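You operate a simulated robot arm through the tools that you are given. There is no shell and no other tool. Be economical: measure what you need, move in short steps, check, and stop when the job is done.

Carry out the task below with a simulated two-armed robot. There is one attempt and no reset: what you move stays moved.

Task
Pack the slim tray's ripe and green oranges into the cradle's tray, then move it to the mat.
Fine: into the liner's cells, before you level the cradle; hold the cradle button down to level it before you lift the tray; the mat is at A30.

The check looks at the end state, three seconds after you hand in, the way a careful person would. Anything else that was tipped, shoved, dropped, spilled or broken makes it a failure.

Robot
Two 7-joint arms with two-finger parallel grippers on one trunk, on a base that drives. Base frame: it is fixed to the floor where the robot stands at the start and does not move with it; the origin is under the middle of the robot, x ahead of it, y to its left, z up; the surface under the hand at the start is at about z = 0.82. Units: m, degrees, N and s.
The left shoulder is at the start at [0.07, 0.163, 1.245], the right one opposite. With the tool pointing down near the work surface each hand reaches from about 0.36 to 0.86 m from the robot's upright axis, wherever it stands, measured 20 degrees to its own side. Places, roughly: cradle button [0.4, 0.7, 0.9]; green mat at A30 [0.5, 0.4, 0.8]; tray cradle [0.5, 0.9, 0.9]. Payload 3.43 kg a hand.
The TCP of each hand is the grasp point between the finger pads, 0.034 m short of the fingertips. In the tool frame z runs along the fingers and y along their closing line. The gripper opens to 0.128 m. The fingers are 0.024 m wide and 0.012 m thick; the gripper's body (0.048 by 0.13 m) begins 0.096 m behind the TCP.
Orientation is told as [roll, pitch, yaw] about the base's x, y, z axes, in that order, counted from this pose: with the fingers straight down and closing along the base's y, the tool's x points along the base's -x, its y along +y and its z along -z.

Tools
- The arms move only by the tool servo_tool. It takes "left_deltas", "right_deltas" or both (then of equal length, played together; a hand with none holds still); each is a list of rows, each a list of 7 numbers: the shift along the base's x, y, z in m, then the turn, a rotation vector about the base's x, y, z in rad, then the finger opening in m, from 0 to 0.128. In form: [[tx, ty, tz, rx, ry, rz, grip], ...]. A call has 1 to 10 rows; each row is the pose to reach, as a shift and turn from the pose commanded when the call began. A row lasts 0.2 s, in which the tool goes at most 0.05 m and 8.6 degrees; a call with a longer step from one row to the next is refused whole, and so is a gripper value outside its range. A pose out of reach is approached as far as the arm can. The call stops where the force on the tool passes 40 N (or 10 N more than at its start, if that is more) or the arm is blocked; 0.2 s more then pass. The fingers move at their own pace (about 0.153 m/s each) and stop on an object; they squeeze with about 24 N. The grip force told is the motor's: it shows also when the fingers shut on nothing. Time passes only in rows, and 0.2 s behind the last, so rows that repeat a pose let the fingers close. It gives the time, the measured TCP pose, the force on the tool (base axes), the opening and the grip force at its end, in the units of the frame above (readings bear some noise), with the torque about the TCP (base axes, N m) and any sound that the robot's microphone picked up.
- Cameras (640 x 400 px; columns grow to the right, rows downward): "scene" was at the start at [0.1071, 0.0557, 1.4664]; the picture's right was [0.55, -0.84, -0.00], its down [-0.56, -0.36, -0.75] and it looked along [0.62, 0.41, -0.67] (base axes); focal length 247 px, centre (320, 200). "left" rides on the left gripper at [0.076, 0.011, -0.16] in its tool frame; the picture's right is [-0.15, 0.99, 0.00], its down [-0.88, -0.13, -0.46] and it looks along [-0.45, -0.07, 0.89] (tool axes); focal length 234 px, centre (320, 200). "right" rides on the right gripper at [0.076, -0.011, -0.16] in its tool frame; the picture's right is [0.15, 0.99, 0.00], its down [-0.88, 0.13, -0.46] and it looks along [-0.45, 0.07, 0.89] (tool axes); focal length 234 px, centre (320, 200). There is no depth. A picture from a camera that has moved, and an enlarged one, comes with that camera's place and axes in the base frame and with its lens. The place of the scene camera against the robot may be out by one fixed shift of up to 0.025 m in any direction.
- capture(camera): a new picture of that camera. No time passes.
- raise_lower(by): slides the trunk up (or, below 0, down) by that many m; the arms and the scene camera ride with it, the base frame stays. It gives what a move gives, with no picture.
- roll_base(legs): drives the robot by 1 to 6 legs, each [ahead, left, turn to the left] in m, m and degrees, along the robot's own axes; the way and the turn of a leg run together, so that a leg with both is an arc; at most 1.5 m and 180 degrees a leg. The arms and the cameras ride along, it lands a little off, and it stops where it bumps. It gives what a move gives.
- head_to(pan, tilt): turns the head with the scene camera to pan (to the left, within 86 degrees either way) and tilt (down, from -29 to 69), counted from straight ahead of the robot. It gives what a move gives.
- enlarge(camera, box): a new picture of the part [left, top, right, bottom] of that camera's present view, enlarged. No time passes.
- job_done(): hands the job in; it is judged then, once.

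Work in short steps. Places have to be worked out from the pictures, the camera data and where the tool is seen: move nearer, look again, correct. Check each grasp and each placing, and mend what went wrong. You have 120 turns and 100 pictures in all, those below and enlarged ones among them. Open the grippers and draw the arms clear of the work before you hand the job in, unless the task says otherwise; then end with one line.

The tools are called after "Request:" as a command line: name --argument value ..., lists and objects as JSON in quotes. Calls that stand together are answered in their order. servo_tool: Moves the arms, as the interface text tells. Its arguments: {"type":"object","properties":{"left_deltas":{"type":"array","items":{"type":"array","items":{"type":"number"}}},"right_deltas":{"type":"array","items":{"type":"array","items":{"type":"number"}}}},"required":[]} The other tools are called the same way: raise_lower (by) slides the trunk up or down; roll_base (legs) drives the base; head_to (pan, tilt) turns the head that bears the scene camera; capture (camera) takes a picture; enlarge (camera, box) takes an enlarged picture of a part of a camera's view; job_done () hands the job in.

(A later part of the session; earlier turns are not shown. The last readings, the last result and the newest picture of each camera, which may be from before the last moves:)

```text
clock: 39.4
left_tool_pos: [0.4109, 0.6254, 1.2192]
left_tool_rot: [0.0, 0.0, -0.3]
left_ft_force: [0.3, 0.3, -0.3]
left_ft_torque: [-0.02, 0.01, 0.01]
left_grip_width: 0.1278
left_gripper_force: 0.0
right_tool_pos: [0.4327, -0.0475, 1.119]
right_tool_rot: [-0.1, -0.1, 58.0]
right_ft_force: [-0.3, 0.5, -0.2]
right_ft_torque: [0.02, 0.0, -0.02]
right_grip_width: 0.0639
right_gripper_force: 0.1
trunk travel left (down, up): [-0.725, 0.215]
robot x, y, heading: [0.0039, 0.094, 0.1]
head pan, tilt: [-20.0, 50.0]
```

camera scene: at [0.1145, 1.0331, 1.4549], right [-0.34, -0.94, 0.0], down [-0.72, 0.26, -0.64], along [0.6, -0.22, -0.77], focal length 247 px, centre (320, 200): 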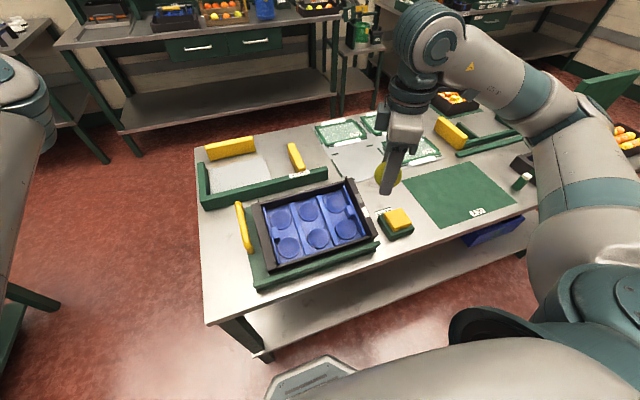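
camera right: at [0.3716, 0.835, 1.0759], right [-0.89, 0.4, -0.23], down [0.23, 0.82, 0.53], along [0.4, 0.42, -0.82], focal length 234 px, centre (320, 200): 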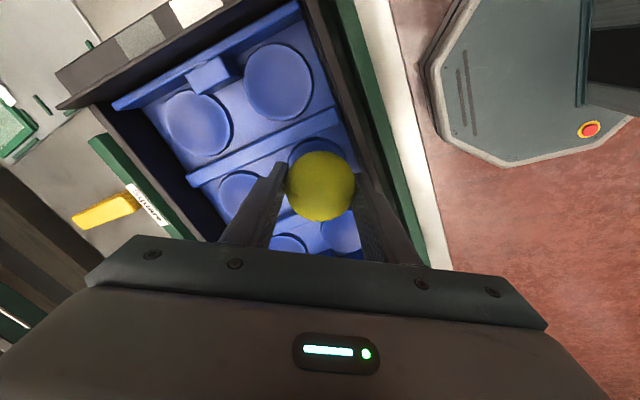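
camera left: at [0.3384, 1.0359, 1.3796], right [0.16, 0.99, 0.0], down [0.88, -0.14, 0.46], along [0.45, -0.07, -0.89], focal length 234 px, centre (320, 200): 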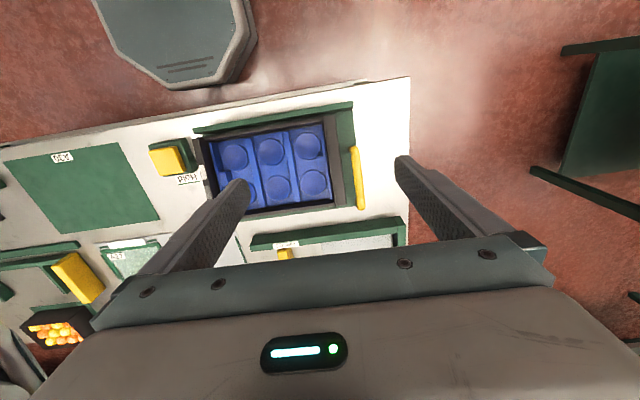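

I move above the orange to hover height and check alignment.

Request:
servo_tool --right_deltas '[[0.012, 0.025, -0.03, 0, 0, 0, 0.062], [0.024, 0.05, -0.06, 0, 0, 0, 0.062], [0.036, 0.075, -0.09, 0, 0, 0, 0.062], [0.046, 0.0975, -0.12, 0, 0, 0, 0.062], [0.046, 0.0975, -0.16, 0, 0, 0, 0.062], [0.046, 0.0975, -0.194, 0, 0, 0, 0.062]]'

Request:
enlarge --camera "right" --box '[220, 90, 420, 215]'

```text
clock: 40.8
left_tool_pos: [0.4109, 0.624, 1.2201]
left_tool_rot: [0.1, -0.1, -0.3]
left_ft_force: [0.6, -0.1, -0.8]
left_ft_torque: [-0.02, 0.01, -0.03]
left_grip_width: 0.1279
left_gripper_force: 0.1
right_tool_pos: [0.4784, 0.0501, 0.9239]
right_tool_rot: [-0.1, 0.0, 58.0]
right_ft_force: [-0.3, -0.4, 0.9]
right_ft_torque: [0.02, 0.02, 0.02]
right_grip_width: 0.062
right_gripper_force: 0.1
trunk travel left (down, up): [-0.725, 0.215]
robot x, y, heading: [0.002, 0.0996, -0.1]
head pan, tilt: [-20.0, 50.0]
```

```text
3.20 times, centred on (320, 152) of right
camera zoom: at [0.4478, -0.021, 1.0847], right [-0.92, 0.4, 0.0], down [0.36, 0.82, 0.46], along [0.18, 0.42, -0.89], focal length 749 px, centre (320, 352)
```

zoom: 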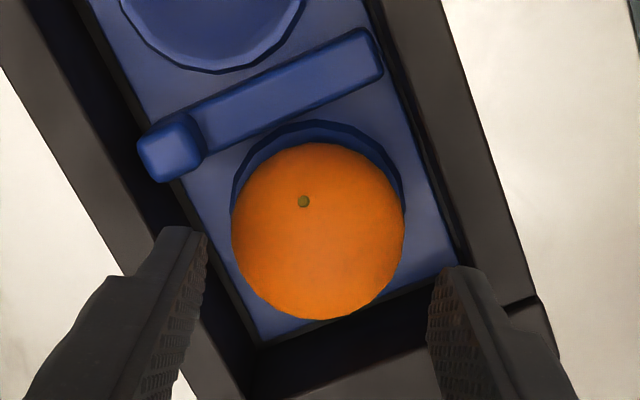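

Alignment is within 1 mm. I descend with a 0.060 opening to z 0.867 first.

Request:
servo_tool --right_deltas '[[0.001, 0, -0.02, 0, 0, 0, 0.06], [0.001, 0, -0.035, 0, 0, 0, 0.06], [0.001, 0, -0.044, 0, 0, 0, 0.06], [0.001, 0, -0.052, 0, 0, 0, 0.06], [0.001, 0, -0.059, 0, 0, 0, 0.06]]'

```text
clock: 42.0
left_tool_pos: [0.4114, 0.6238, 1.2195]
left_tool_rot: [0.0, 0.0, -0.3]
left_ft_force: [1.0, -1.8, -0.6]
left_ft_torque: [-0.02, 0.01, 0.02]
left_grip_width: 0.1278
left_gripper_force: 0.0
right_tool_pos: [0.4787, 0.0491, 0.8659]
right_tool_rot: [0.0, 0.1, 58.0]
right_ft_force: [-0.1, -1.1, 0.2]
right_ft_torque: [-0.01, -0.01, -0.03]
right_grip_width: 0.0601
right_gripper_force: 0.1
trunk travel left (down, up): [-0.725, 0.215]
robot x, y, heading: [0.0051, 0.0939, -0.4]
head pan, tilt: [-20.0, 50.0]
```

It is free of force. I close and lift, as with the green one.

Request:
servo_tool --right_deltas '[[0, 0, -0.001, 0, 0, 0, 0.04], [0, 0, -0.001, 0, 0, 0, 0.04], [0, 0, -0.001, 0, 0, 0, 0.04], [0, 0, 0.005, 0, 0, 0, 0.04], [0, 0, 0.015, 0, 0, 0, 0.04], [0, 0, 0.03, 0, 0, 0, 0.04], [0, 0, 0.06, 0, 0, 0, 0.04], [0, 0, 0.1, 0, 0, 0, 0.04], [0, 0, 0.15, 0, 0, 0, 0.04], [0, 0, 0.2, 0, 0, 0, 0.04]]'

Request:
capture --camera "right"

```text
clock: 44.2
left_tool_pos: [0.4099, 0.6241, 1.2198]
left_tool_rot: [0.1, 0.0, -0.3]
left_ft_force: [-0.5, -0.1, -0.4]
left_ft_torque: [0.0, -0.01, -0.04]
left_grip_width: 0.1281
left_gripper_force: 0.0
right_tool_pos: [0.4787, 0.0499, 1.0665]
right_tool_rot: [0.0, 0.1, 58.0]
right_ft_force: [0.0, 1.2, -0.2]
right_ft_torque: [0.02, -0.03, -0.01]
right_grip_width: 0.0545
right_gripper_force: 23.9
trunk travel left (down, up): [-0.725, 0.215]
robot x, y, heading: [0.0025, 0.0978, -0.3]
head pan, tilt: [-20.0, 50.0]
```

```text
68 pictures are left
camera right: at [0.448, -0.0207, 1.2253], right [-0.92, 0.4, 0.0], down [0.36, 0.82, 0.45], along [0.18, 0.42, -0.89], focal length 234 px, centre (320, 200)
```

right: 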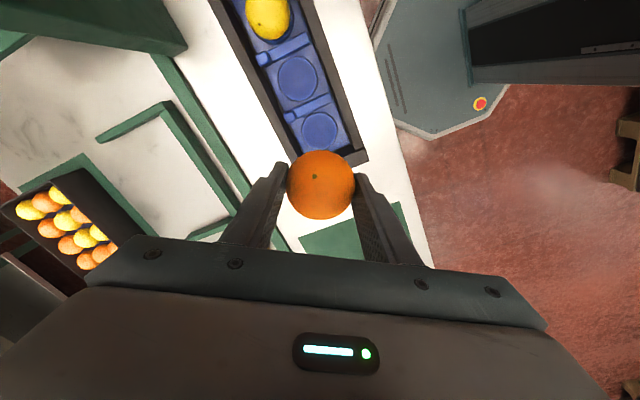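

The orange is gripped the same way (0.0545). Both slim-tray cells are empty and the yellow fruit is undisturbed. I drive back to the cradle.

Request:
servo_tool --right_deltas '[[-0.02, -0.04, 0.02, 0, 0, 0, 0.04], [-0.04, -0.08, 0.04, 0, 0, 0, 0.04], [-0.05, -0.12, 0.05, 0, 0, 0, 0.04]]'

Request:
roll_base --legs '[[0, 0.97, 0.3]]'

```text
clock: 45.0
left_tool_pos: [0.4094, 0.6234, 1.2203]
left_tool_rot: [0.1, -0.1, -0.3]
left_ft_force: [1.1, -0.9, -0.2]
left_ft_torque: [0.04, -0.02, 0.01]
left_grip_width: 0.128
left_gripper_force: 0.0
right_tool_pos: [0.4295, -0.0719, 1.1153]
right_tool_rot: [0.1, -0.2, 58.0]
right_ft_force: [0.6, 0.1, -0.8]
right_ft_torque: [0.02, -0.01, 0.02]
right_grip_width: 0.0546
right_gripper_force: 24.4
trunk travel left (down, up): [-0.725, 0.215]
robot x, y, heading: [0.0044, 0.0956, 0.3]
head pan, tilt: [-20.0, 50.0]
```

```text
clock: 50.0
left_tool_pos: [0.3968, 1.5982, 1.2194]
left_tool_rot: [0.1, 0.0, 0.6]
left_ft_force: [-0.3, 0.8, 0.4]
left_ft_torque: [-0.02, -0.02, -0.02]
left_grip_width: 0.128
left_gripper_force: 0.0
right_tool_pos: [0.4259, 0.9034, 1.1161]
right_tool_rot: [0.0, 0.0, 58.8]
right_ft_force: [0.1, 0.2, -0.7]
right_ft_torque: [0.0, 0.02, -0.01]
right_grip_width: 0.0547
right_gripper_force: 23.6
trunk travel left (down, up): [-0.725, 0.215]
robot x, y, heading: [-0.0053, 1.0636, 0.9]
head pan, tilt: [-20.0, 50.0]
```

I tilt the tool and hover over the far-middle cell E.

Request:
servo_tool --right_deltas '[[0.03, 0, 0, 0, -0.065, 0, 0.04], [0.055, 0.0, -0.01, 0, -0.13, 0, 0.04], [0.075, 0.001, -0.035, 0, -0.2, 0, 0.04], [0.081, 0.002, -0.07, 0, -0.255, 0, 0.04], [0.087, 0.002, -0.11, 0, -0.255, 0, 0.04], [0.0935, 0.002, -0.145, 0, -0.255, 0, 0.04]]'

Request:
enlarge --camera "right" --box '[180, 50, 460, 260]'

```text
clock: 51.4
left_tool_pos: [0.397, 1.5989, 1.2192]
left_tool_rot: [0.1, 0.0, 0.6]
left_ft_force: [-0.4, -0.1, -0.2]
left_ft_torque: [0.0, 0.04, 0.03]
left_grip_width: 0.128
left_gripper_force: 0.1
right_tool_pos: [0.5192, 0.9036, 0.9703]
right_tool_rot: [-12.6, -7.5, 59.6]
right_ft_force: [0.6, -1.0, -0.4]
right_ft_torque: [0.01, 0.03, 0.03]
right_grip_width: 0.0548
right_gripper_force: 24.3
trunk travel left (down, up): [-0.725, 0.215]
robot x, y, heading: [-0.007, 1.0617, 0.8]
head pan, tilt: [-20.0, 50.0]
```

```text
1.90 times, centred on (320, 155) of right
camera zoom: at [0.4505, 0.8331, 1.1173], right [-0.89, 0.39, -0.23], down [0.22, 0.82, 0.53], along [0.4, 0.42, -0.82], focal length 446 px, centre (320, 286)
```

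zoom: 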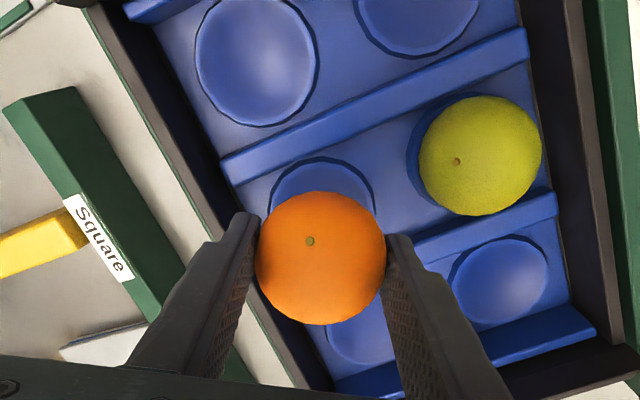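

Cup E works out at (0.541, 0.9055), matching the plan. I lower to about 4 mm above the seat, then onto it.

Request:
servo_tool --right_deltas '[[0.004, 0.001, -0.014, 0, 0, 0, 0.04], [0.008, 0.002, -0.029, 0, 0, 0, 0.04], [0.0115, 0.002, -0.042, 0, 0, 0, 0.04]]'

Request:
enlarge --camera "right" --box '[200, 80, 440, 260]'

```text
clock: 52.2
left_tool_pos: [0.3967, 1.5991, 1.2206]
left_tool_rot: [0.0, 0.0, 0.5]
left_ft_force: [-0.6, 0.9, -0.4]
left_ft_torque: [0.01, 0.0, 0.0]
left_grip_width: 0.1283
left_gripper_force: 0.1
right_tool_pos: [0.5296, 0.9076, 0.9287]
right_tool_rot: [-12.6, -7.5, 59.6]
right_ft_force: [0.3, -0.7, -1.0]
right_ft_torque: [-0.03, 0.02, -0.01]
right_grip_width: 0.0544
right_gripper_force: 24.0
trunk travel left (down, up): [-0.725, 0.215]
robot x, y, heading: [-0.0014, 1.0601, 0.7]
head pan, tilt: [-20.0, 50.0]
```

```text
2.22 times, centred on (320, 170) of right
camera zoom: at [0.4619, 0.836, 1.0755], right [-0.89, 0.39, -0.23], down [0.22, 0.82, 0.53], along [0.39, 0.42, -0.82], focal length 520 px, centre (320, 267)
```

zoom: 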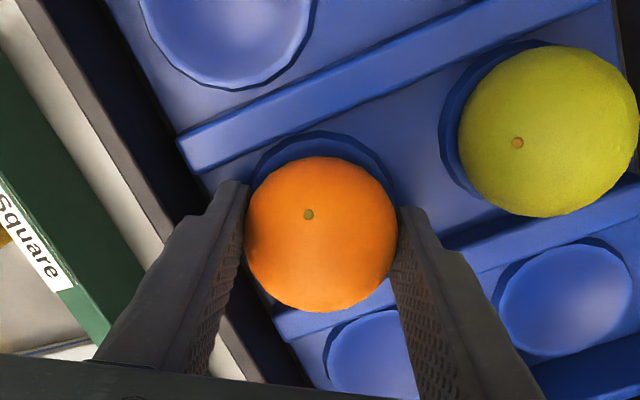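

Request:
servo_tool --right_deltas '[[0.001, -0.001, -0.003, 0, 0, 0, 0.04], [0.0015, -0.001, -0.005, 0, 0, 0, 0.04], [0.002, -0.001, -0.007, 0, 0, 0, 0.04]]'

```text
clock: 53.0
left_tool_pos: [0.3947, 1.598, 1.2205]
left_tool_rot: [0.0, 0.0, 0.5]
left_ft_force: [0.0, 0.4, -0.9]
left_ft_torque: [-0.02, -0.04, 0.0]
left_grip_width: 0.1279
left_gripper_force: 0.1
right_tool_pos: [0.5323, 0.9069, 0.9236]
right_tool_rot: [-12.7, -7.7, 59.6]
right_ft_force: [-5.1, -1.1, 14.6]
right_ft_torque: [-0.08, 0.03, -0.03]
right_grip_width: 0.0544
right_gripper_force: 24.5
trunk travel left (down, up): [-0.725, 0.215]
robot x, y, heading: [-0.001, 1.0645, 1.0]
head pan, tilt: [-20.0, 50.0]
```

Seat contact is at z 0.9236, as expected. I ease up 1 mm, release slightly and back out along the axis.

Request:
servo_tool --right_deltas '[[0, 0, 0.0015, 0, 0, 0, 0.054], [0, 0, 0.0015, 0, 0, 0, 0.061], [-0.003, 0, 0.012, 0, 0, 0, 0.061], [-0.007, 0, 0.03, 0, 0, 0, 0.062], [-0.013, 0, 0.06, 0, 0, 0, 0.064], [-0.02, 0, 0.1, 0, 0, 0, 0.064], [-0.02, 0, 0.14, 0, 0, 0, 0.064]]'

Request:
enlarge --camera "right" --box '[150, 50, 450, 250]'

```text
clock: 54.6
left_tool_pos: [0.3971, 1.5996, 1.2195]
left_tool_rot: [0.0, -0.1, 0.5]
left_ft_force: [0.5, 0.1, 0.3]
left_ft_torque: [0.02, -0.02, -0.04]
left_grip_width: 0.1279
left_gripper_force: 0.0
right_tool_pos: [0.5111, 0.9059, 1.0602]
right_tool_rot: [-12.5, -7.4, 59.7]
right_ft_force: [0.6, -0.7, 0.7]
right_ft_torque: [-0.02, -0.01, 0.01]
right_grip_width: 0.0642
right_gripper_force: 0.2
trunk travel left (down, up): [-0.725, 0.215]
robot x, y, heading: [-0.0005, 1.061, 0.8]
head pan, tilt: [-20.0, 50.0]
```

```text
2.00 times, centred on (300, 150) of right
camera zoom: at [0.4429, 0.8351, 1.2081], right [-0.89, 0.39, -0.23], down [0.22, 0.82, 0.53], along [0.39, 0.42, -0.82], focal length 468 px, centre (360, 300)
```

zoom: 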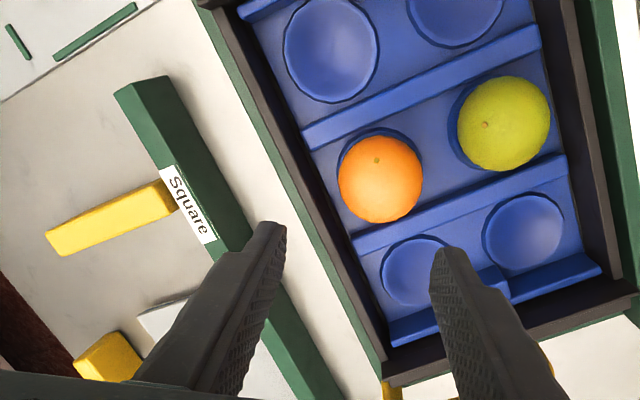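

Both oranges sit in the middle cells. Next is the button: from the hand cameras its top is at about (0.446, 0.665, 0.86). I untilt the right hand, close the fingers and hover over it.

Request:
servo_tool --right_deltas '[[0, 0, 0.03, 0, 0, 0, 0.03], [-0.01, -0.03, 0.05, 0, 0.13, 0, 0.0], [-0.02, -0.075, 0.05, 0, 0.255, 0, 0.0], [-0.03, -0.12, 0.04, 0, 0.255, 0, 0.0], [-0.045, -0.165, 0.02, 0, 0.255, 0, 0.0], [-0.055, -0.205, 0.0, 0, 0.255, 0, 0.0], [-0.065, -0.241, -0.03, 0, 0.255, 0, 0.0], [-0.065, -0.241, -0.07, 0, 0.255, 0, 0.0], [-0.065, -0.241, -0.11, 0, 0.255, 0, 0.0]]'

Request:
capture --camera "right"

Request:
capture --camera "scene"

```text
refused: row 5 steps farther than a row can; nothing moved
```

```text
64 pictures are left
camera right: at [0.4429, 0.8351, 1.2081], right [-0.89, 0.39, -0.23], down [0.22, 0.82, 0.53], along [0.39, 0.42, -0.82], focal length 234 px, centre (320, 200)
```

right: 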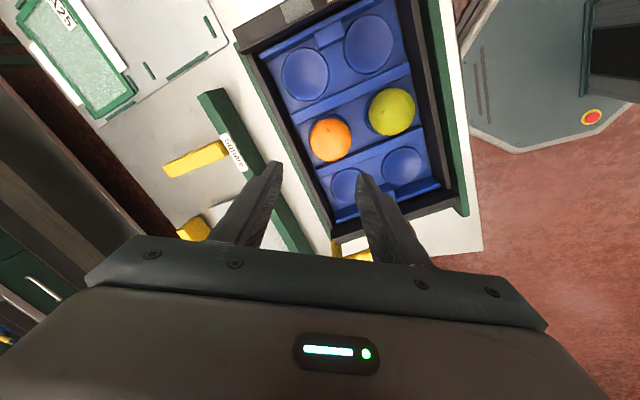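

```text
63 pictures are left
camera scene: at [0.1066, 1.0505, 1.4548], right [-0.33, -0.94, 0.0], down [-0.72, 0.25, -0.64], along [0.61, -0.21, -0.77], focal length 247 px, centre (320, 200)
```

scene: 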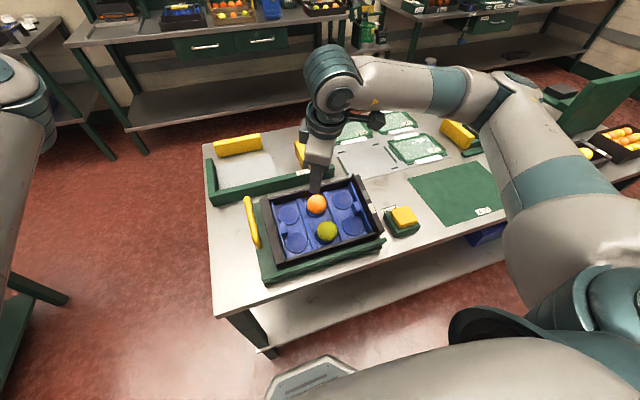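

The call was refused because one step was too large. I resend it with smaller steps.

Request:
servo_tool --right_deltas '[[0, 0, 0.03, 0, 0, 0, 0.03], [-0.01, -0.035, 0.04, 0, 0.13, 0, 0.0], [-0.02, -0.08, 0.04, 0, 0.255, 0, 0.0], [-0.03, -0.125, 0.03, 0, 0.255, 0, 0.0], [-0.04, -0.17, 0.02, 0, 0.255, 0, 0.0], [-0.055, -0.21, 0.01, 0, 0.255, 0, 0.0], [-0.065, -0.241, -0.02, 0, 0.255, 0, 0.0], [-0.065, -0.241, -0.06, 0, 0.255, 0, 0.0], [-0.065, -0.241, -0.1, 0, 0.255, 0, 0.0]]'

Request:
capture --camera "right"

Request:
enlarge --camera "scene" --box '[230, 150, 450, 290]'

```text
clock: 56.6
left_tool_pos: [0.3975, 1.5993, 1.2177]
left_tool_rot: [-0.1, 0.0, 0.6]
left_ft_force: [-0.8, -0.7, -1.0]
left_ft_torque: [-0.01, 0.02, 0.02]
left_grip_width: 0.1279
left_gripper_force: 0.0
right_tool_pos: [0.4075, 0.7249, 1.0211]
right_tool_rot: [-0.2, 0.1, 58.6]
right_ft_force: [0.1, 1.6, -0.3]
right_ft_torque: [0.01, 0.02, 0.02]
right_grip_width: 0.0
right_gripper_force: 24.1
right hand out of reach, approached as far as the arm can: row 5, 6, 7, 8, 9
trunk travel left (down, up): [-0.725, 0.215]
robot x, y, heading: [-0.0037, 1.0654, 0.7]
head pan, tilt: [-20.0, 50.0]
```

```text
62 pictures are left
camera right: at [0.3774, 0.6547, 1.181], right [-0.92, 0.39, 0.0], down [0.35, 0.82, 0.45], along [0.18, 0.41, -0.89], focal length 234 px, centre (320, 200)
```

right: 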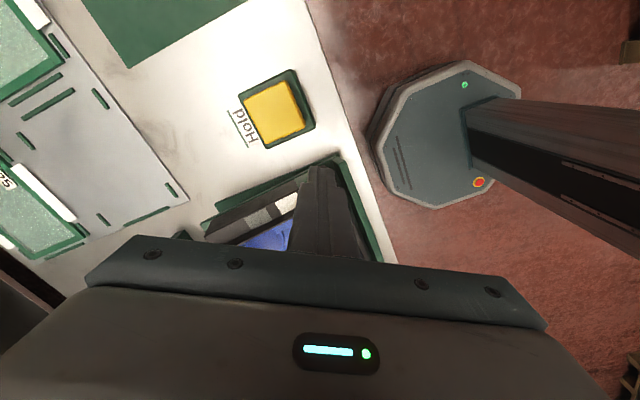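

```text
2.86 times, centred on (340, 220) of scene
camera zoom: at [0.1076, 1.0509, 1.4548], right [-0.33, -0.94, 0.0], down [-0.72, 0.25, -0.64], along [0.61, -0.21, -0.77], focal length 706 px, centre (263, 143)
```

zoom: 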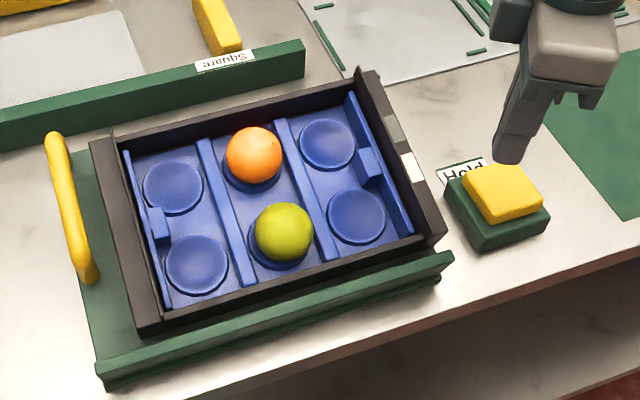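

The 58° yaw limits the reach here, so I turn the hand back to yaw 0. The button is confirmed at about (0.448, 0.663).

Request:
servo_tool --right_deltas '[[0, 0, 0.01, 0, 0, -0.145, 0], [0, 0, 0.01, 0, 0, -0.29, 0], [0, 0, 0.01, 0, 0, -0.435, 0], [0, 0, 0.01, 0, 0, -0.58, 0], [0.01, -0.01, 0, 0, 0, -0.725, 0], [0.02, -0.03, -0.01, 0, 0, -0.87, 0], [0.03, -0.05, -0.02, 0, 0, -1.0, 0], [0.04, -0.061, -0.04, 0, 0, -1.01, 0]]'

Request:
capture --camera "right"

```text
clock: 58.4
left_tool_pos: [0.3974, 1.5989, 1.2198]
left_tool_rot: [0.1, 0.1, 0.4]
left_ft_force: [0.8, -0.5, 0.1]
left_ft_torque: [0.0, -0.03, 0.02]
left_grip_width: 0.1281
left_gripper_force: 0.1
right_tool_pos: [0.4517, 0.6623, 0.9805]
right_tool_rot: [0.1, 0.1, 0.9]
right_ft_force: [0.2, -0.9, -0.1]
right_ft_torque: [-0.01, 0.01, 0.01]
right_grip_width: 0.0002
right_gripper_force: 24.2
trunk travel left (down, up): [-0.725, 0.215]
robot x, y, heading: [-0.0006, 1.0685, 0.9]
head pan, tilt: [-20.0, 50.0]
```

```text
60 pictures are left
camera right: at [0.3756, 0.6499, 1.14], right [-0.16, 0.99, 0.0], down [0.88, 0.14, 0.46], along [0.45, 0.07, -0.89], focal length 234 px, centre (320, 200)
```

right: 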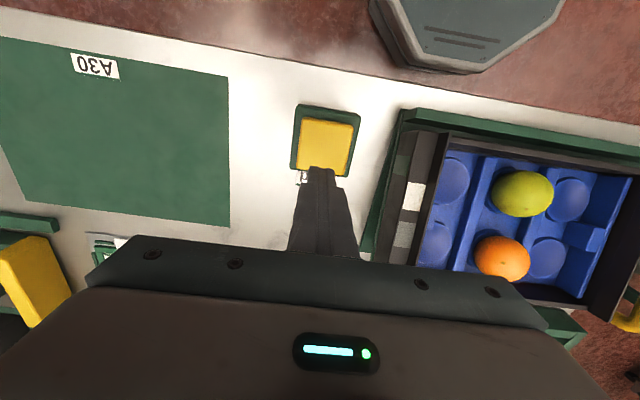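

I correct by (−4, +6) mm and press down towards the button.

Request:
servo_tool --right_deltas '[[-0.004, 0.006, -0.03, 0, 0, 0, 0], [-0.004, 0.006, -0.06, 0, 0, 0, 0], [-0.004, 0.006, -0.075, 0, 0, 0, 0], [-0.004, 0.006, -0.081, 0, 0, 0, 0], [-0.004, 0.006, -0.085, 0, 0, 0, 0], [-0.004, 0.006, -0.088, 0, 0, 0, 0]]'

```text
clock: 59.8
left_tool_pos: [0.3964, 1.5989, 1.2198]
left_tool_rot: [-0.1, 0.0, 0.5]
left_ft_force: [-1.0, -0.7, -0.5]
left_ft_torque: [0.02, -0.03, -0.02]
left_grip_width: 0.128
left_gripper_force: 0.1
right_tool_pos: [0.4466, 0.6706, 0.8937]
right_tool_rot: [0.0, -0.1, 0.9]
right_ft_force: [2.2, -0.7, 6.5]
right_ft_torque: [0.01, -0.02, -0.04]
right_grip_width: 0.0
right_gripper_force: 23.5
trunk travel left (down, up): [-0.725, 0.215]
robot x, y, heading: [-0.0032, 1.0664, 0.5]
head pan, tilt: [-20.0, 50.0]
```

Contact is at 6.5 N. I press in small steps and hold.

Request:
servo_tool --right_deltas '[[0, 0, -0.002, 0, 0, 0, 0], [0, 0, -0.004, 0, 0, 0, 0], [0, 0, -0.006, 0, 0, 0, 0], [0, 0, -0.006, 0, 0, 0, 0], [0, 0, -0.006, 0, 0, 0, 0]]'

Request:
enlarge --camera "scene" --box '[230, 150, 450, 290]'

```text
clock: 60.6
left_tool_pos: [0.3942, 1.5992, 1.2201]
left_tool_rot: [0.0, -0.1, 0.5]
left_ft_force: [0.8, 0.4, -0.1]
left_ft_torque: [-0.02, -0.01, 0.02]
left_grip_width: 0.1279
left_gripper_force: 0.1
right_tool_pos: [0.4464, 0.67, 0.8927]
right_tool_rot: [0.0, -0.6, 0.8]
right_ft_force: [-8.5, 2.3, 25.4]
right_ft_torque: [0.07, 0.58, -0.01]
right_grip_width: 0.0
right_gripper_force: 23.8
trunk travel left (down, up): [-0.725, 0.215]
robot x, y, heading: [-0.0027, 1.0638, 0.7]
head pan, tilt: [-20.0, 50.0]
stopped in row 4 (right hand): the force on the tool passed its limit at 42 N (the readings are from after the stop); the commanded pose is now the measured one
```

```text
2.86 times, centred on (340, 220) of scene
camera zoom: at [0.1037, 1.0518, 1.4552], right [-0.33, -0.94, 0.0], down [-0.72, 0.25, -0.64], along [0.61, -0.21, -0.76], focal length 706 px, centre (263, 143)
```

zoom: 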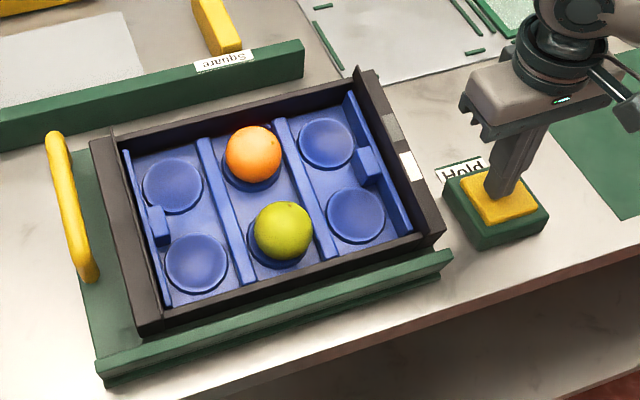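

The button is pushed down and I feel 25 N. I keep holding and watch the cradle.

Request:
servo_tool --right_deltas '[[0, 0, -0.001, 0, 0, 0, 0], [0, 0, -0.001, 0, 0, 0, 0], [0, 0, -0.001, 0, 0, 0, 0], [0, 0, -0.001, 0, 0, 0, 0], [0, 0, -0.001, 0, 0, 0, 0], [0, 0, -0.001, 0, 0, 0, 0], [0, 0, -0.001, 0, 0, 0, 0], [0, 0, -0.001, 0, 0, 0, 0], [0, 0, -0.001, 0, 0, 0, 0], [0, 0, -0.001, 0, 0, 0, 0]]'

Request:
enlarge --camera "scene" --box '[230, 150, 450, 290]'

```text
clock: 61.8
left_tool_pos: [0.3936, 1.6, 1.2194]
left_tool_rot: [0.0, -0.1, 0.5]
left_ft_force: [0.5, 0.1, 0.0]
left_ft_torque: [0.0, 0.0, 0.02]
left_grip_width: 0.1281
left_gripper_force: 0.0
right_tool_pos: [0.4453, 0.6707, 0.893]
right_tool_rot: [0.0, -0.7, 0.9]
right_ft_force: [-10.7, 4.2, 26.8]
right_ft_torque: [0.15, 0.68, -0.03]
right_grip_width: 0.0001
right_gripper_force: 24.3
trunk travel left (down, up): [-0.725, 0.215]
robot x, y, heading: [-0.0028, 1.0648, 0.8]
head pan, tilt: [-20.0, 50.0]
stopped in row 5 (right hand): the force on the tool passed its limit at 40 N (the readings are from after the stop); the commanded pose is now the measured one
```

```text
2.86 times, centred on (340, 220) of scene
camera zoom: at [0.1034, 1.0519, 1.455], right [-0.33, -0.94, 0.0], down [-0.72, 0.25, -0.64], along [0.61, -0.21, -0.76], focal length 706 px, centre (263, 143)
```

zoom: 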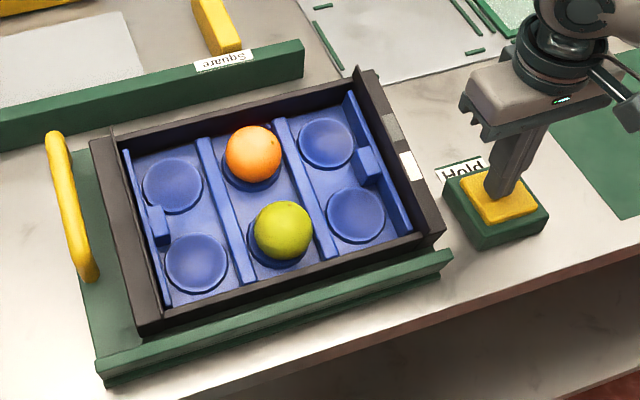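

No levelling yet, after about 1.5 s of pressing. I hold steadily for 2 s without adding force.

Request:
servo_tool --right_deltas '[[0, 0, 0, 0, 0, 0, 0], [0, 0, 0, 0, 0, 0, 0], [0, 0, 0, 0, 0, 0, 0], [0, 0, 0, 0, 0, 0, 0], [0, 0, 0, 0, 0, 0, 0], [0, 0, 0, 0, 0, 0, 0], [0, 0, 0, 0, 0, 0, 0], [0, 0, 0, 0, 0, 0, 0], [0, 0, 0, 0, 0, 0, 0], [0, 0, 0, 0, 0, 0, 0]]'

Request:
enlarge --camera "scene" --box '[230, 150, 450, 290]'

Request:
enlarge --camera "right" --box '[240, 60, 420, 200]'

```text
clock: 64.0
left_tool_pos: [0.3931, 1.6001, 1.2196]
left_tool_rot: [-0.2, -0.1, 0.5]
left_ft_force: [0.3, 0.7, -0.2]
left_ft_torque: [0.03, 0.0, 0.02]
left_grip_width: 0.1281
left_gripper_force: 0.1
right_tool_pos: [0.4462, 0.6709, 0.8924]
right_tool_rot: [-0.3, -0.7, 0.8]
right_ft_force: [-6.2, 1.1, 36.2]
right_ft_torque: [0.09, 0.6, 0.01]
right_grip_width: 0.0
right_gripper_force: 23.6
trunk travel left (down, up): [-0.725, 0.215]
robot x, y, heading: [-0.0074, 1.0623, 0.9]
head pan, tilt: [-20.0, 50.0]
```

```text
2.86 times, centred on (340, 220) of scene
camera zoom: at [0.1028, 1.0527, 1.4554], right [-0.33, -0.94, 0.0], down [-0.72, 0.25, -0.65], along [0.61, -0.21, -0.76], focal length 706 px, centre (263, 143)
```

zoom: 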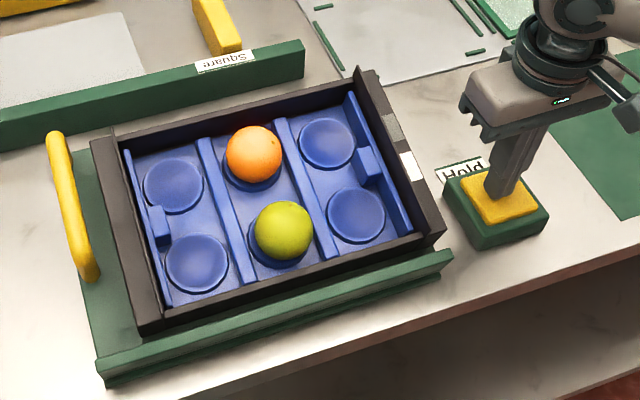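

```text
2.86 times, centred on (330, 130) of right
camera zoom: at [0.3687, 0.6581, 1.0511], right [-0.16, 0.99, -0.01], down [0.87, 0.14, 0.47], along [0.46, 0.07, -0.89], focal length 669 px, centre (291, 400)
```

zoom: 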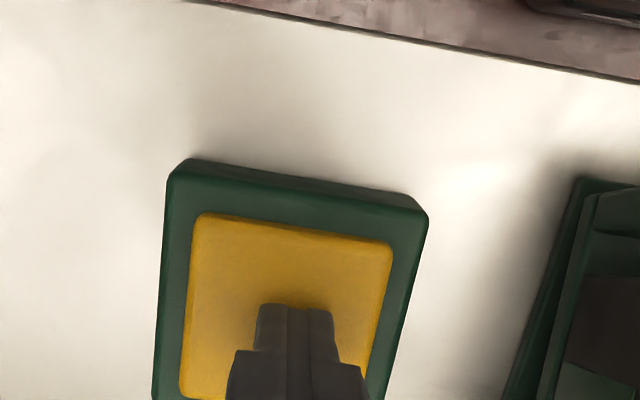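

The button is clearly down but the cradle has hardly changed. I hold longer; the drive may be slow or delayed.

Request:
servo_tool --right_deltas '[[0, 0, 0, 0, 0, 0, 0], [0, 0, 0, 0, 0, 0, 0], [0, 0, 0, 0, 0, 0, 0], [0, 0, 0, 0, 0, 0, 0], [0, 0, 0, 0, 0, 0, 0], [0, 0, 0, 0, 0, 0, 0], [0, 0, 0, 0, 0, 0, 0], [0, 0, 0, 0, 0, 0, 0], [0, 0, 0, 0, 0, 0, 0], [0, 0, 0, 0, 0, 0, 0]]'

Request:
servo_tool --right_deltas '[[0, 0, 0, 0, 0, 0, 0], [0, 0, 0, 0, 0, 0, 0], [0, 0, 0, 0, 0, 0, 0], [0, 0, 0, 0, 0, 0, 0], [0, 0, 0, 0, 0, 0, 0], [0, 0, 0, 0, 0, 0, 0], [0, 0, 0, 0, 0, 0, 0], [0, 0, 0, 0, 0, 0, 0], [0, 0, 0, 0, 0, 0, 0], [0, 0, 0, 0, 0, 0, 0]]'

Request:
enlarge --camera "scene" --box '[230, 150, 450, 290]'

```text
clock: 66.2
left_tool_pos: [0.3936, 1.6019, 1.219]
left_tool_rot: [-0.1, -0.2, 0.4]
left_ft_force: [0.4, -0.7, -0.2]
left_ft_torque: [-0.03, 0.01, 0.0]
left_grip_width: 0.1279
left_gripper_force: 0.1
right_tool_pos: [0.4463, 0.6702, 0.893]
right_tool_rot: [-0.1, -0.7, 0.8]
right_ft_force: [-5.5, 1.2, 37.9]
right_ft_torque: [0.0, 0.5, 0.0]
right_grip_width: 0.0001
right_gripper_force: 24.1
trunk travel left (down, up): [-0.725, 0.215]
robot x, y, heading: [-0.0031, 1.0645, 0.9]
head pan, tilt: [-20.0, 50.0]
```

```text
clock: 68.4
left_tool_pos: [0.3938, 1.6013, 1.2205]
left_tool_rot: [-0.1, -0.2, 0.4]
left_ft_force: [-0.3, -0.6, 0.0]
left_ft_torque: [0.0, -0.05, -0.02]
left_grip_width: 0.1279
left_gripper_force: 0.0
right_tool_pos: [0.4456, 0.6699, 0.8921]
right_tool_rot: [-0.1, -0.7, 0.8]
right_ft_force: [-2.6, -0.6, 39.0]
right_ft_torque: [-0.02, 0.44, 0.01]
right_grip_width: 0.0
right_gripper_force: 24.5
trunk travel left (down, up): [-0.725, 0.215]
robot x, y, heading: [-0.0019, 1.0657, 0.6]
head pan, tilt: [-20.0, 50.0]
```

```text
2.86 times, centred on (340, 220) of scene
camera zoom: at [0.1031, 1.0527, 1.4553], right [-0.33, -0.94, 0.0], down [-0.72, 0.25, -0.65], along [0.61, -0.21, -0.76], focal length 706 px, centre (263, 143)
```

zoom: 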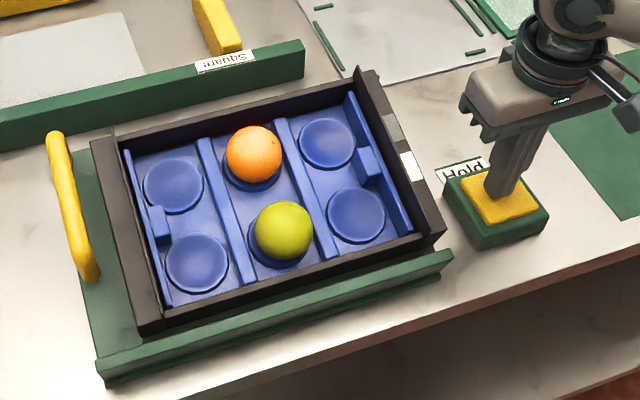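

Still no change. I look closely at the button and at the cradle's hinge side.

Request:
enlarge --camera "scene" --box '[370, 170, 450, 240]'

Request:
enlarge --camera "right" --box '[340, 80, 640, 270]'

```text
5.71 times, centred on (410, 205) of scene
camera zoom: at [0.1031, 1.0527, 1.4553], right [-0.33, -0.94, 0.0], down [-0.72, 0.25, -0.65], along [0.61, -0.21, -0.76], focal length 1413 px, centre (-194, 171)
```

zoom: 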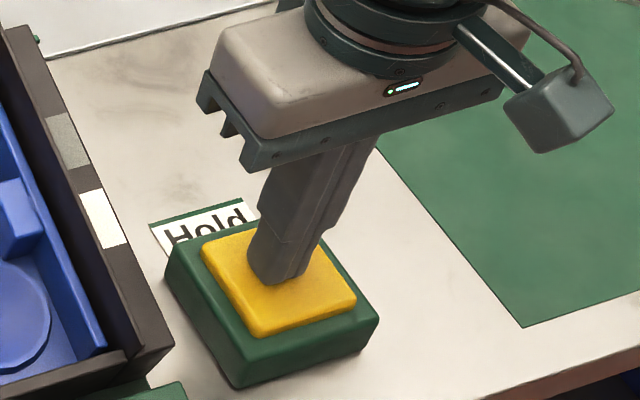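

```text
2.11 times, centred on (490, 175) of right
camera zoom: at [0.3689, 0.6581, 1.051], right [-0.16, 0.99, -0.01], down [0.87, 0.14, 0.47], along [0.46, 0.07, -0.89], focal length 493 px, centre (-38, 253)
```

zoom: 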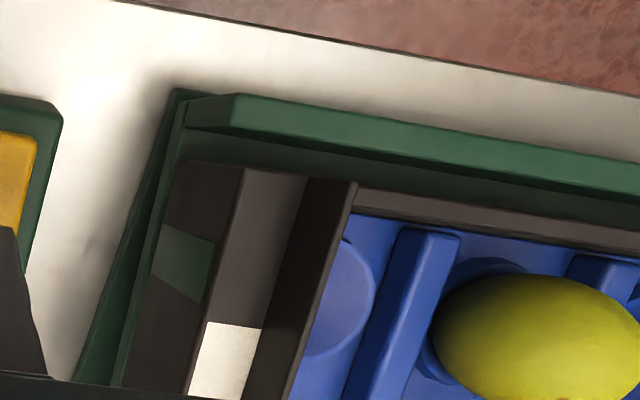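

The button looks down, but perhaps not fully. I press a bit harder and hold.

Request:
servo_tool --right_deltas '[[0, 0, -0.001, 0, 0, 0, 0], [0, 0, -0.002, 0, 0, 0, 0], [0, 0, -0.003, 0, 0, 0, 0], [0, 0, -0.003, 0, 0, 0, 0], [0, 0, -0.003, 0, 0, 0, 0]]'

Request:
enlarge --camera "scene" --box '[230, 150, 450, 290]'

```text
clock: 69.0
left_tool_pos: [0.3927, 1.5996, 1.2197]
left_tool_rot: [0.0, -0.3, 0.4]
left_ft_force: [-0.5, -0.5, 0.8]
left_ft_torque: [0.03, 0.02, -0.02]
left_grip_width: 0.1278
left_gripper_force: 0.2
right_tool_pos: [0.4468, 0.6709, 0.8931]
right_tool_rot: [-0.1, -0.8, 0.8]
right_ft_force: [-12.7, 5.1, 34.0]
right_ft_torque: [0.18, 0.78, -0.11]
right_grip_width: 0.0
right_gripper_force: 23.9
trunk travel left (down, up): [-0.725, 0.215]
robot x, y, heading: [-0.0007, 1.0629, 0.7]
head pan, tilt: [-20.0, 50.0]
stopped in row 3 (right hand): the force on the tool passed its limit at 50 N (the readings are from after the stop); the commanded pose is now the measured one
```

```text
2.86 times, centred on (340, 220) of scene
camera zoom: at [0.1027, 1.0523, 1.4551], right [-0.33, -0.94, 0.0], down [-0.72, 0.25, -0.65], along [0.61, -0.21, -0.76], focal length 706 px, centre (263, 143)
```

zoom: 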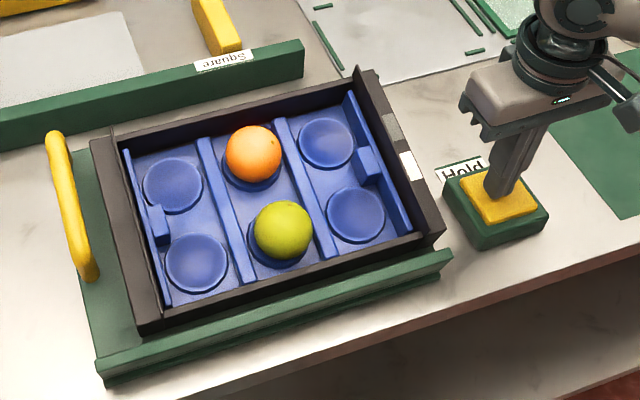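

The button is at its stop. The yellow handle sits on the tilting platform at +y: the bar runs from (0.469, 1.084, 0.921) to (0.585, 1.084, 0.955), the same slope as the tray. So the button most likely unlocks the tilt and the handle is used to level it. I keep the button held and bring the closed left hand over the raised end of the handle.

Request:
servo_tool --left_deltas '[[0.01, -0.045, 0, 0, 0, 0, 0.08], [0.02, -0.09, 0, 0, 0, 0, 0.04], [0.04, -0.135, 0, 0, 0, 0, 0], [0.06, -0.18, 0, 0, 0, 0, 0], [0.08, -0.225, 0, 0, 0, 0, 0], [0.1, -0.27, 0, 0, 0, 0, 0], [0.12, -0.315, 0, 0, 0, 0, 0], [0.135, -0.36, -0.01, 0, 0, 0, 0], [0.15, -0.405, -0.02, 0, 0, 0, 0], [0.16, -0.45, -0.03, 0, 0, 0, 0]]'

Request:
capture --camera "left"

```text
clock: 69.9
left_tool_pos: [0.4316, 1.4676, 1.2202]
left_tool_rot: [0.0, -0.2, 0.4]
left_ft_force: [-0.1, -0.4, -0.1]
left_ft_torque: [0.02, -0.01, 0.02]
left_grip_width: 0.0
left_gripper_force: 24.1
left hand out of reach, approached as far as the arm can: row 4
right_tool_pos: [0.4473, 0.6713, 0.8929]
right_tool_rot: [-0.1, -0.7, 0.8]
right_ft_force: [-10.7, 0.9, 29.5]
right_ft_torque: [0.0, 0.72, 0.19]
right_grip_width: 0.0
right_gripper_force: 24.3
trunk travel left (down, up): [-0.725, 0.215]
robot x, y, heading: [0.0027, 1.0627, 0.6]
head pan, tilt: [-20.0, 50.0]
stopped in row 4 (right hand): the force on the tool passed its limit at 48 N (the readings are from after the stop); the commanded pose is now the measured one
```

```text
51 pictures are left
camera left: at [0.3558, 1.4773, 1.3794], right [0.14, 0.99, 0.0], down [0.88, -0.12, 0.46], along [0.45, -0.06, -0.89], focal length 234 px, centre (320, 200)
```

left: 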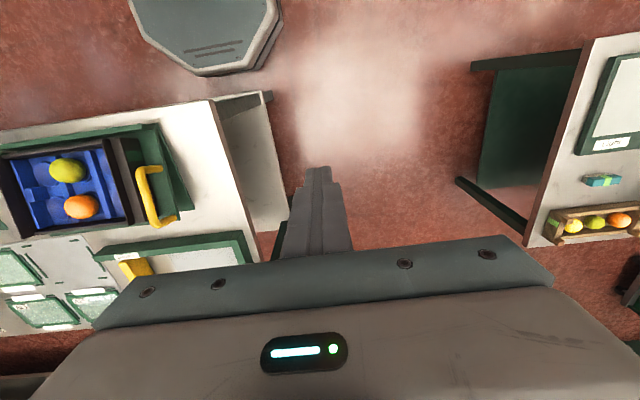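

I relax the button press a little, so it doesn't trip the force limit, and enlarge the handle.

Request:
servo_tool --right_deltas '[[0, 0, 0.001, 0, 0, 0, 0], [0, 0, 0.0015, 0, 0, 0, 0]]'

Request:
enlarge --camera "left" --box '[0, 100, 240, 260]'

```text
clock: 70.5
left_tool_pos: [0.4324, 1.4669, 1.2202]
left_tool_rot: [0.0, -0.3, 0.6]
left_ft_force: [-0.3, 0.2, 0.1]
left_ft_torque: [0.02, 0.01, 0.0]
left_grip_width: 0.0001
left_gripper_force: 23.8
right_tool_pos: [0.4469, 0.6696, 0.8932]
right_tool_rot: [-0.1, -0.7, 0.9]
right_ft_force: [-11.8, 0.1, 23.3]
right_ft_torque: [-0.06, 0.65, -0.03]
right_grip_width: 0.0001
right_gripper_force: 23.9
trunk travel left (down, up): [-0.725, 0.215]
robot x, y, heading: [-0.0032, 1.0632, 0.9]
head pan, tilt: [-20.0, 50.0]
```

```text
2.50 times, centred on (120, 180) of left
camera zoom: at [0.3561, 1.4774, 1.3795], right [0.14, 0.99, 0.0], down [0.88, -0.12, 0.46], along [0.45, -0.06, -0.89], focal length 585 px, centre (820, 250)
```

zoom: 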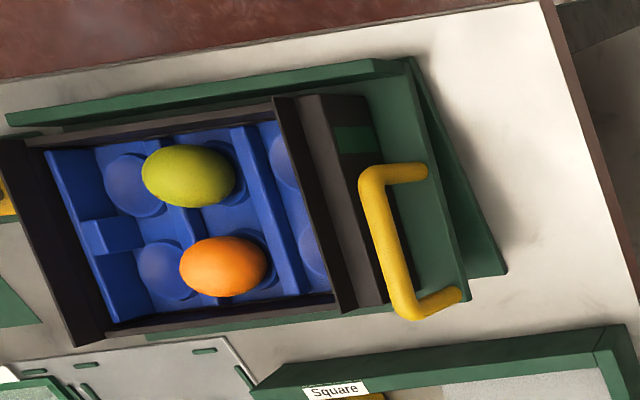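

The handle is confirmed as an arch on the tilting platform. I bring the left hand over its raised end, still above it.

Request:
servo_tool --left_deltas '[[0.014, -0.038, -0.017, 0, 0, 0, 0], [0.028, -0.076, -0.034, 0, 0, 0, 0], [0.042, -0.115, -0.051, 0, 0, 0, 0], [0.057, -0.153, -0.068, 0, 0, 0, 0], [0.071, -0.191, -0.085, 0, 0, 0, 0], [0.086, -0.23, -0.102, 0, 0, 0, 0], [0.1, -0.268, -0.119, 0, 0, 0, 0], [0.114, -0.306, -0.13, 0, 0, 0, 0], [0.129, -0.345, -0.14, 0, 0, 0, 0], [0.143, -0.383, -0.15, 0, 0, 0, 0]]' --right_deltas '[[0, 0, 0.001, 0, 0, 0, 0], [0, 0, 0.001, 0, 0, 0, 0], [0, 0, 0.001, 0, 0, 0, 0], [0, 0, 0.001, 0, 0, 0, 0], [0, 0, 0.001, 0, 0, 0, 0], [0, 0, 0.001, 0, 0, 0, 0], [0, 0, 0.001, 0, 0, 0, 0], [0, 0, 0.001, 0, 0, 0, 0], [0, 0, 0.001, 0, 0, 0, 0], [0, 0, 0.001, 0, 0, 0, 0]]'

Request:
capture --camera "left"

```text
clock: 72.7
left_tool_pos: [0.756, 1.1823, 0.9901]
left_tool_rot: [0.0, 0.0, 0.7]
left_ft_force: [-0.7, -0.5, -0.4]
left_ft_torque: [0.0, 0.03, 0.02]
left_grip_width: 0.0002
left_gripper_force: 23.6
left hand out of reach, approached as far as the arm can: row 1, 2, 3, 4, 5, 6, 7, 8, 9, 10
right_tool_pos: [0.4489, 0.67, 0.8945]
right_tool_rot: [-0.1, -0.8, 0.9]
right_ft_force: [-1.0, -1.6, 14.9]
right_ft_torque: [-0.05, 0.18, 0.14]
right_grip_width: 0.0001
right_gripper_force: 23.8
trunk travel left (down, up): [-0.725, 0.215]
robot x, y, heading: [-0.0037, 1.0656, 0.7]
head pan, tilt: [-20.0, 50.0]
```

```text
49 pictures are left
camera left: at [0.6802, 1.1931, 1.1504], right [0.14, 0.99, 0.0], down [0.88, -0.12, 0.46], along [0.45, -0.06, -0.89], focal length 234 px, centre (320, 200)
```

left: 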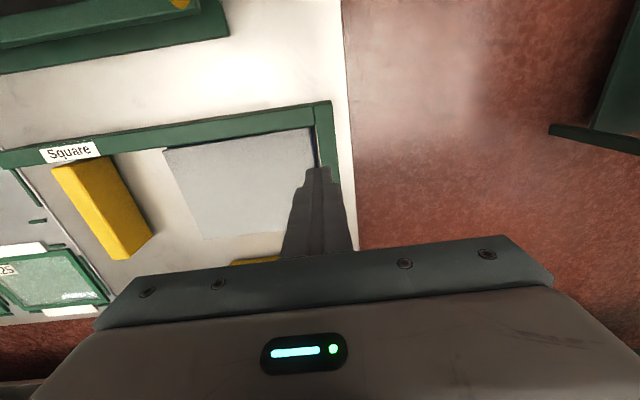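

The left arm can't get near the robot's centre line from here; it wandered off over the "Square" station without contact. I raise and retract it, lift the right hand off the button, and move the base right so each hand has its target on its own side.

Request:
servo_tool --left_deltas '[[0, 0.0, 0.04, 0, 0, 0, 0], [-0.02, 0.03, 0.07, 0, 0, 0, 0], [-0.05, 0.06, 0.09, 0, 0, 0, 0], [-0.08, 0.095, 0.1, 0, 0, 0, 0], [-0.11, 0.13, 0.11, 0, 0, 0, 0], [-0.14, 0.165, 0.12, 0, 0, 0, 0], [-0.17, 0.2, 0.13, 0, 0, 0, 0], [-0.2, 0.235, 0.14, 0, 0, 0, 0], [-0.23, 0.27, 0.15, 0, 0, 0, 0], [-0.26, 0.3, 0.16, 0, 0, 0, 0]]' --right_deltas '[[0, 0, 0.01, 0, 0, 0, 0], [0, 0, 0.05, 0, 0, 0, 0], [0, 0, 0.09, 0, 0, 0, 0], [0, 0, 0.13, 0, 0, 0, 0], [0, 0, 0.15, 0, 0, 0, 0], [0, 0, 0.15, 0, 0, 0, 0], [0, 0, 0.15, 0, 0, 0, 0], [0, 0, 0.15, 0, 0, 0, 0], [0, 0, 0.15, 0, 0, 0, 0], [0, 0, 0.15, 0, 0, 0, 0]]'

```text
clock: 74.9
left_tool_pos: [0.5009, 1.4904, 1.1455]
left_tool_rot: [-0.1, -0.1, 0.5]
left_ft_force: [-0.5, -0.2, 0.9]
left_ft_torque: [-0.03, -0.01, 0.01]
left_grip_width: 0.0
left_gripper_force: 23.8
left hand out of reach, approached as far as the arm can: row 1, 2, 3, 4, 5, 6, 7, 8, 9
right_tool_pos: [0.4469, 0.6706, 1.043]
right_tool_rot: [0.0, -0.8, 1.0]
right_ft_force: [-0.6, -0.5, 0.6]
right_ft_torque: [-0.02, -0.03, -0.03]
right_grip_width: 0.0
right_gripper_force: 24.2
trunk travel left (down, up): [-0.725, 0.215]
robot x, y, heading: [-0.0022, 1.0679, 0.9]
head pan, tilt: [-20.0, 50.0]
```

I drive right about 0.3 m and straighten the heading.

Request:
roll_base --legs '[[0, -0.3, -0.9]]'

Request:
head_to --pan 20 --tilt 48

Request:
capture --camera "left"

Request:
capture --camera "scene"

```text
clock: 76.9
left_tool_pos: [0.5109, 1.1817, 1.1461]
left_tool_rot: [0.1, 0.0, -0.4]
left_ft_force: [0.2, -0.5, 0.7]
left_ft_torque: [-0.03, -0.01, 0.01]
left_grip_width: 0.0001
left_gripper_force: 23.6
right_tool_pos: [0.4432, 0.3609, 1.0422]
right_tool_rot: [0.1, -0.6, -0.1]
right_ft_force: [1.1, 0.4, -0.1]
right_ft_torque: [0.03, 0.02, 0.01]
right_grip_width: 0.0
right_gripper_force: 24.5
trunk travel left (down, up): [-0.725, 0.215]
robot x, y, heading: [-0.0014, 0.764, -0.3]
head pan, tilt: [-20.0, 50.0]
```

```text
clock: 78.0
left_tool_pos: [0.5097, 1.1806, 1.1448]
left_tool_rot: [0.0, 0.1, -0.4]
left_ft_force: [0.5, 0.5, -0.6]
left_ft_torque: [0.0, -0.01, -0.03]
left_grip_width: 0.0
left_gripper_force: 23.7
right_tool_pos: [0.4431, 0.3608, 1.0422]
right_tool_rot: [0.0, -0.6, -0.2]
right_ft_force: [-0.8, 0.2, -0.3]
right_ft_torque: [0.01, 0.02, 0.01]
right_grip_width: 0.0004
right_gripper_force: 24.2
trunk travel left (down, up): [-0.725, 0.215]
robot x, y, heading: [-0.0013, 0.7651, -0.0]
head pan, tilt: [20.0, 48.0]
```

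```text
48 pictures are left
camera left: at [0.4351, 1.192, 1.3051], right [0.15, 0.99, 0.0], down [0.88, -0.14, 0.46], along [0.45, -0.07, -0.89], focal length 234 px, centre (320, 200)
```

left: 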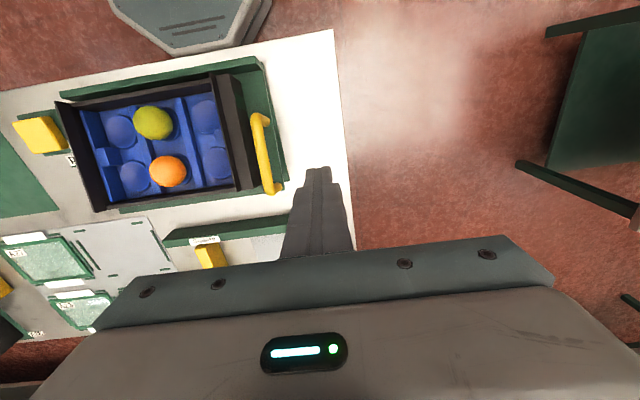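

```text
47 pictures are left
camera scene: at [0.11, 0.7999, 1.4576], right [0.34, -0.94, 0.0], down [-0.7, -0.25, -0.67], along [0.63, 0.23, -0.74], focal length 247 px, centre (320, 200)
```

scene: 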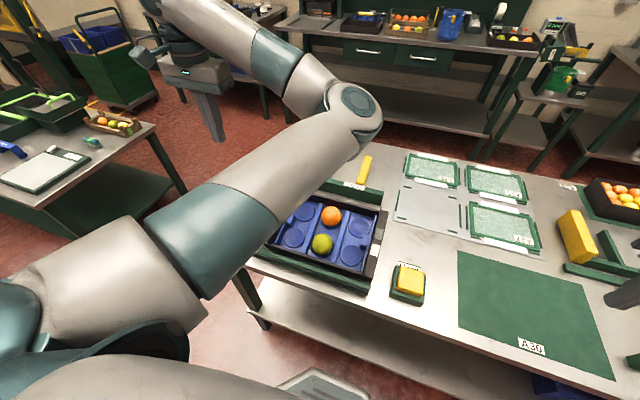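

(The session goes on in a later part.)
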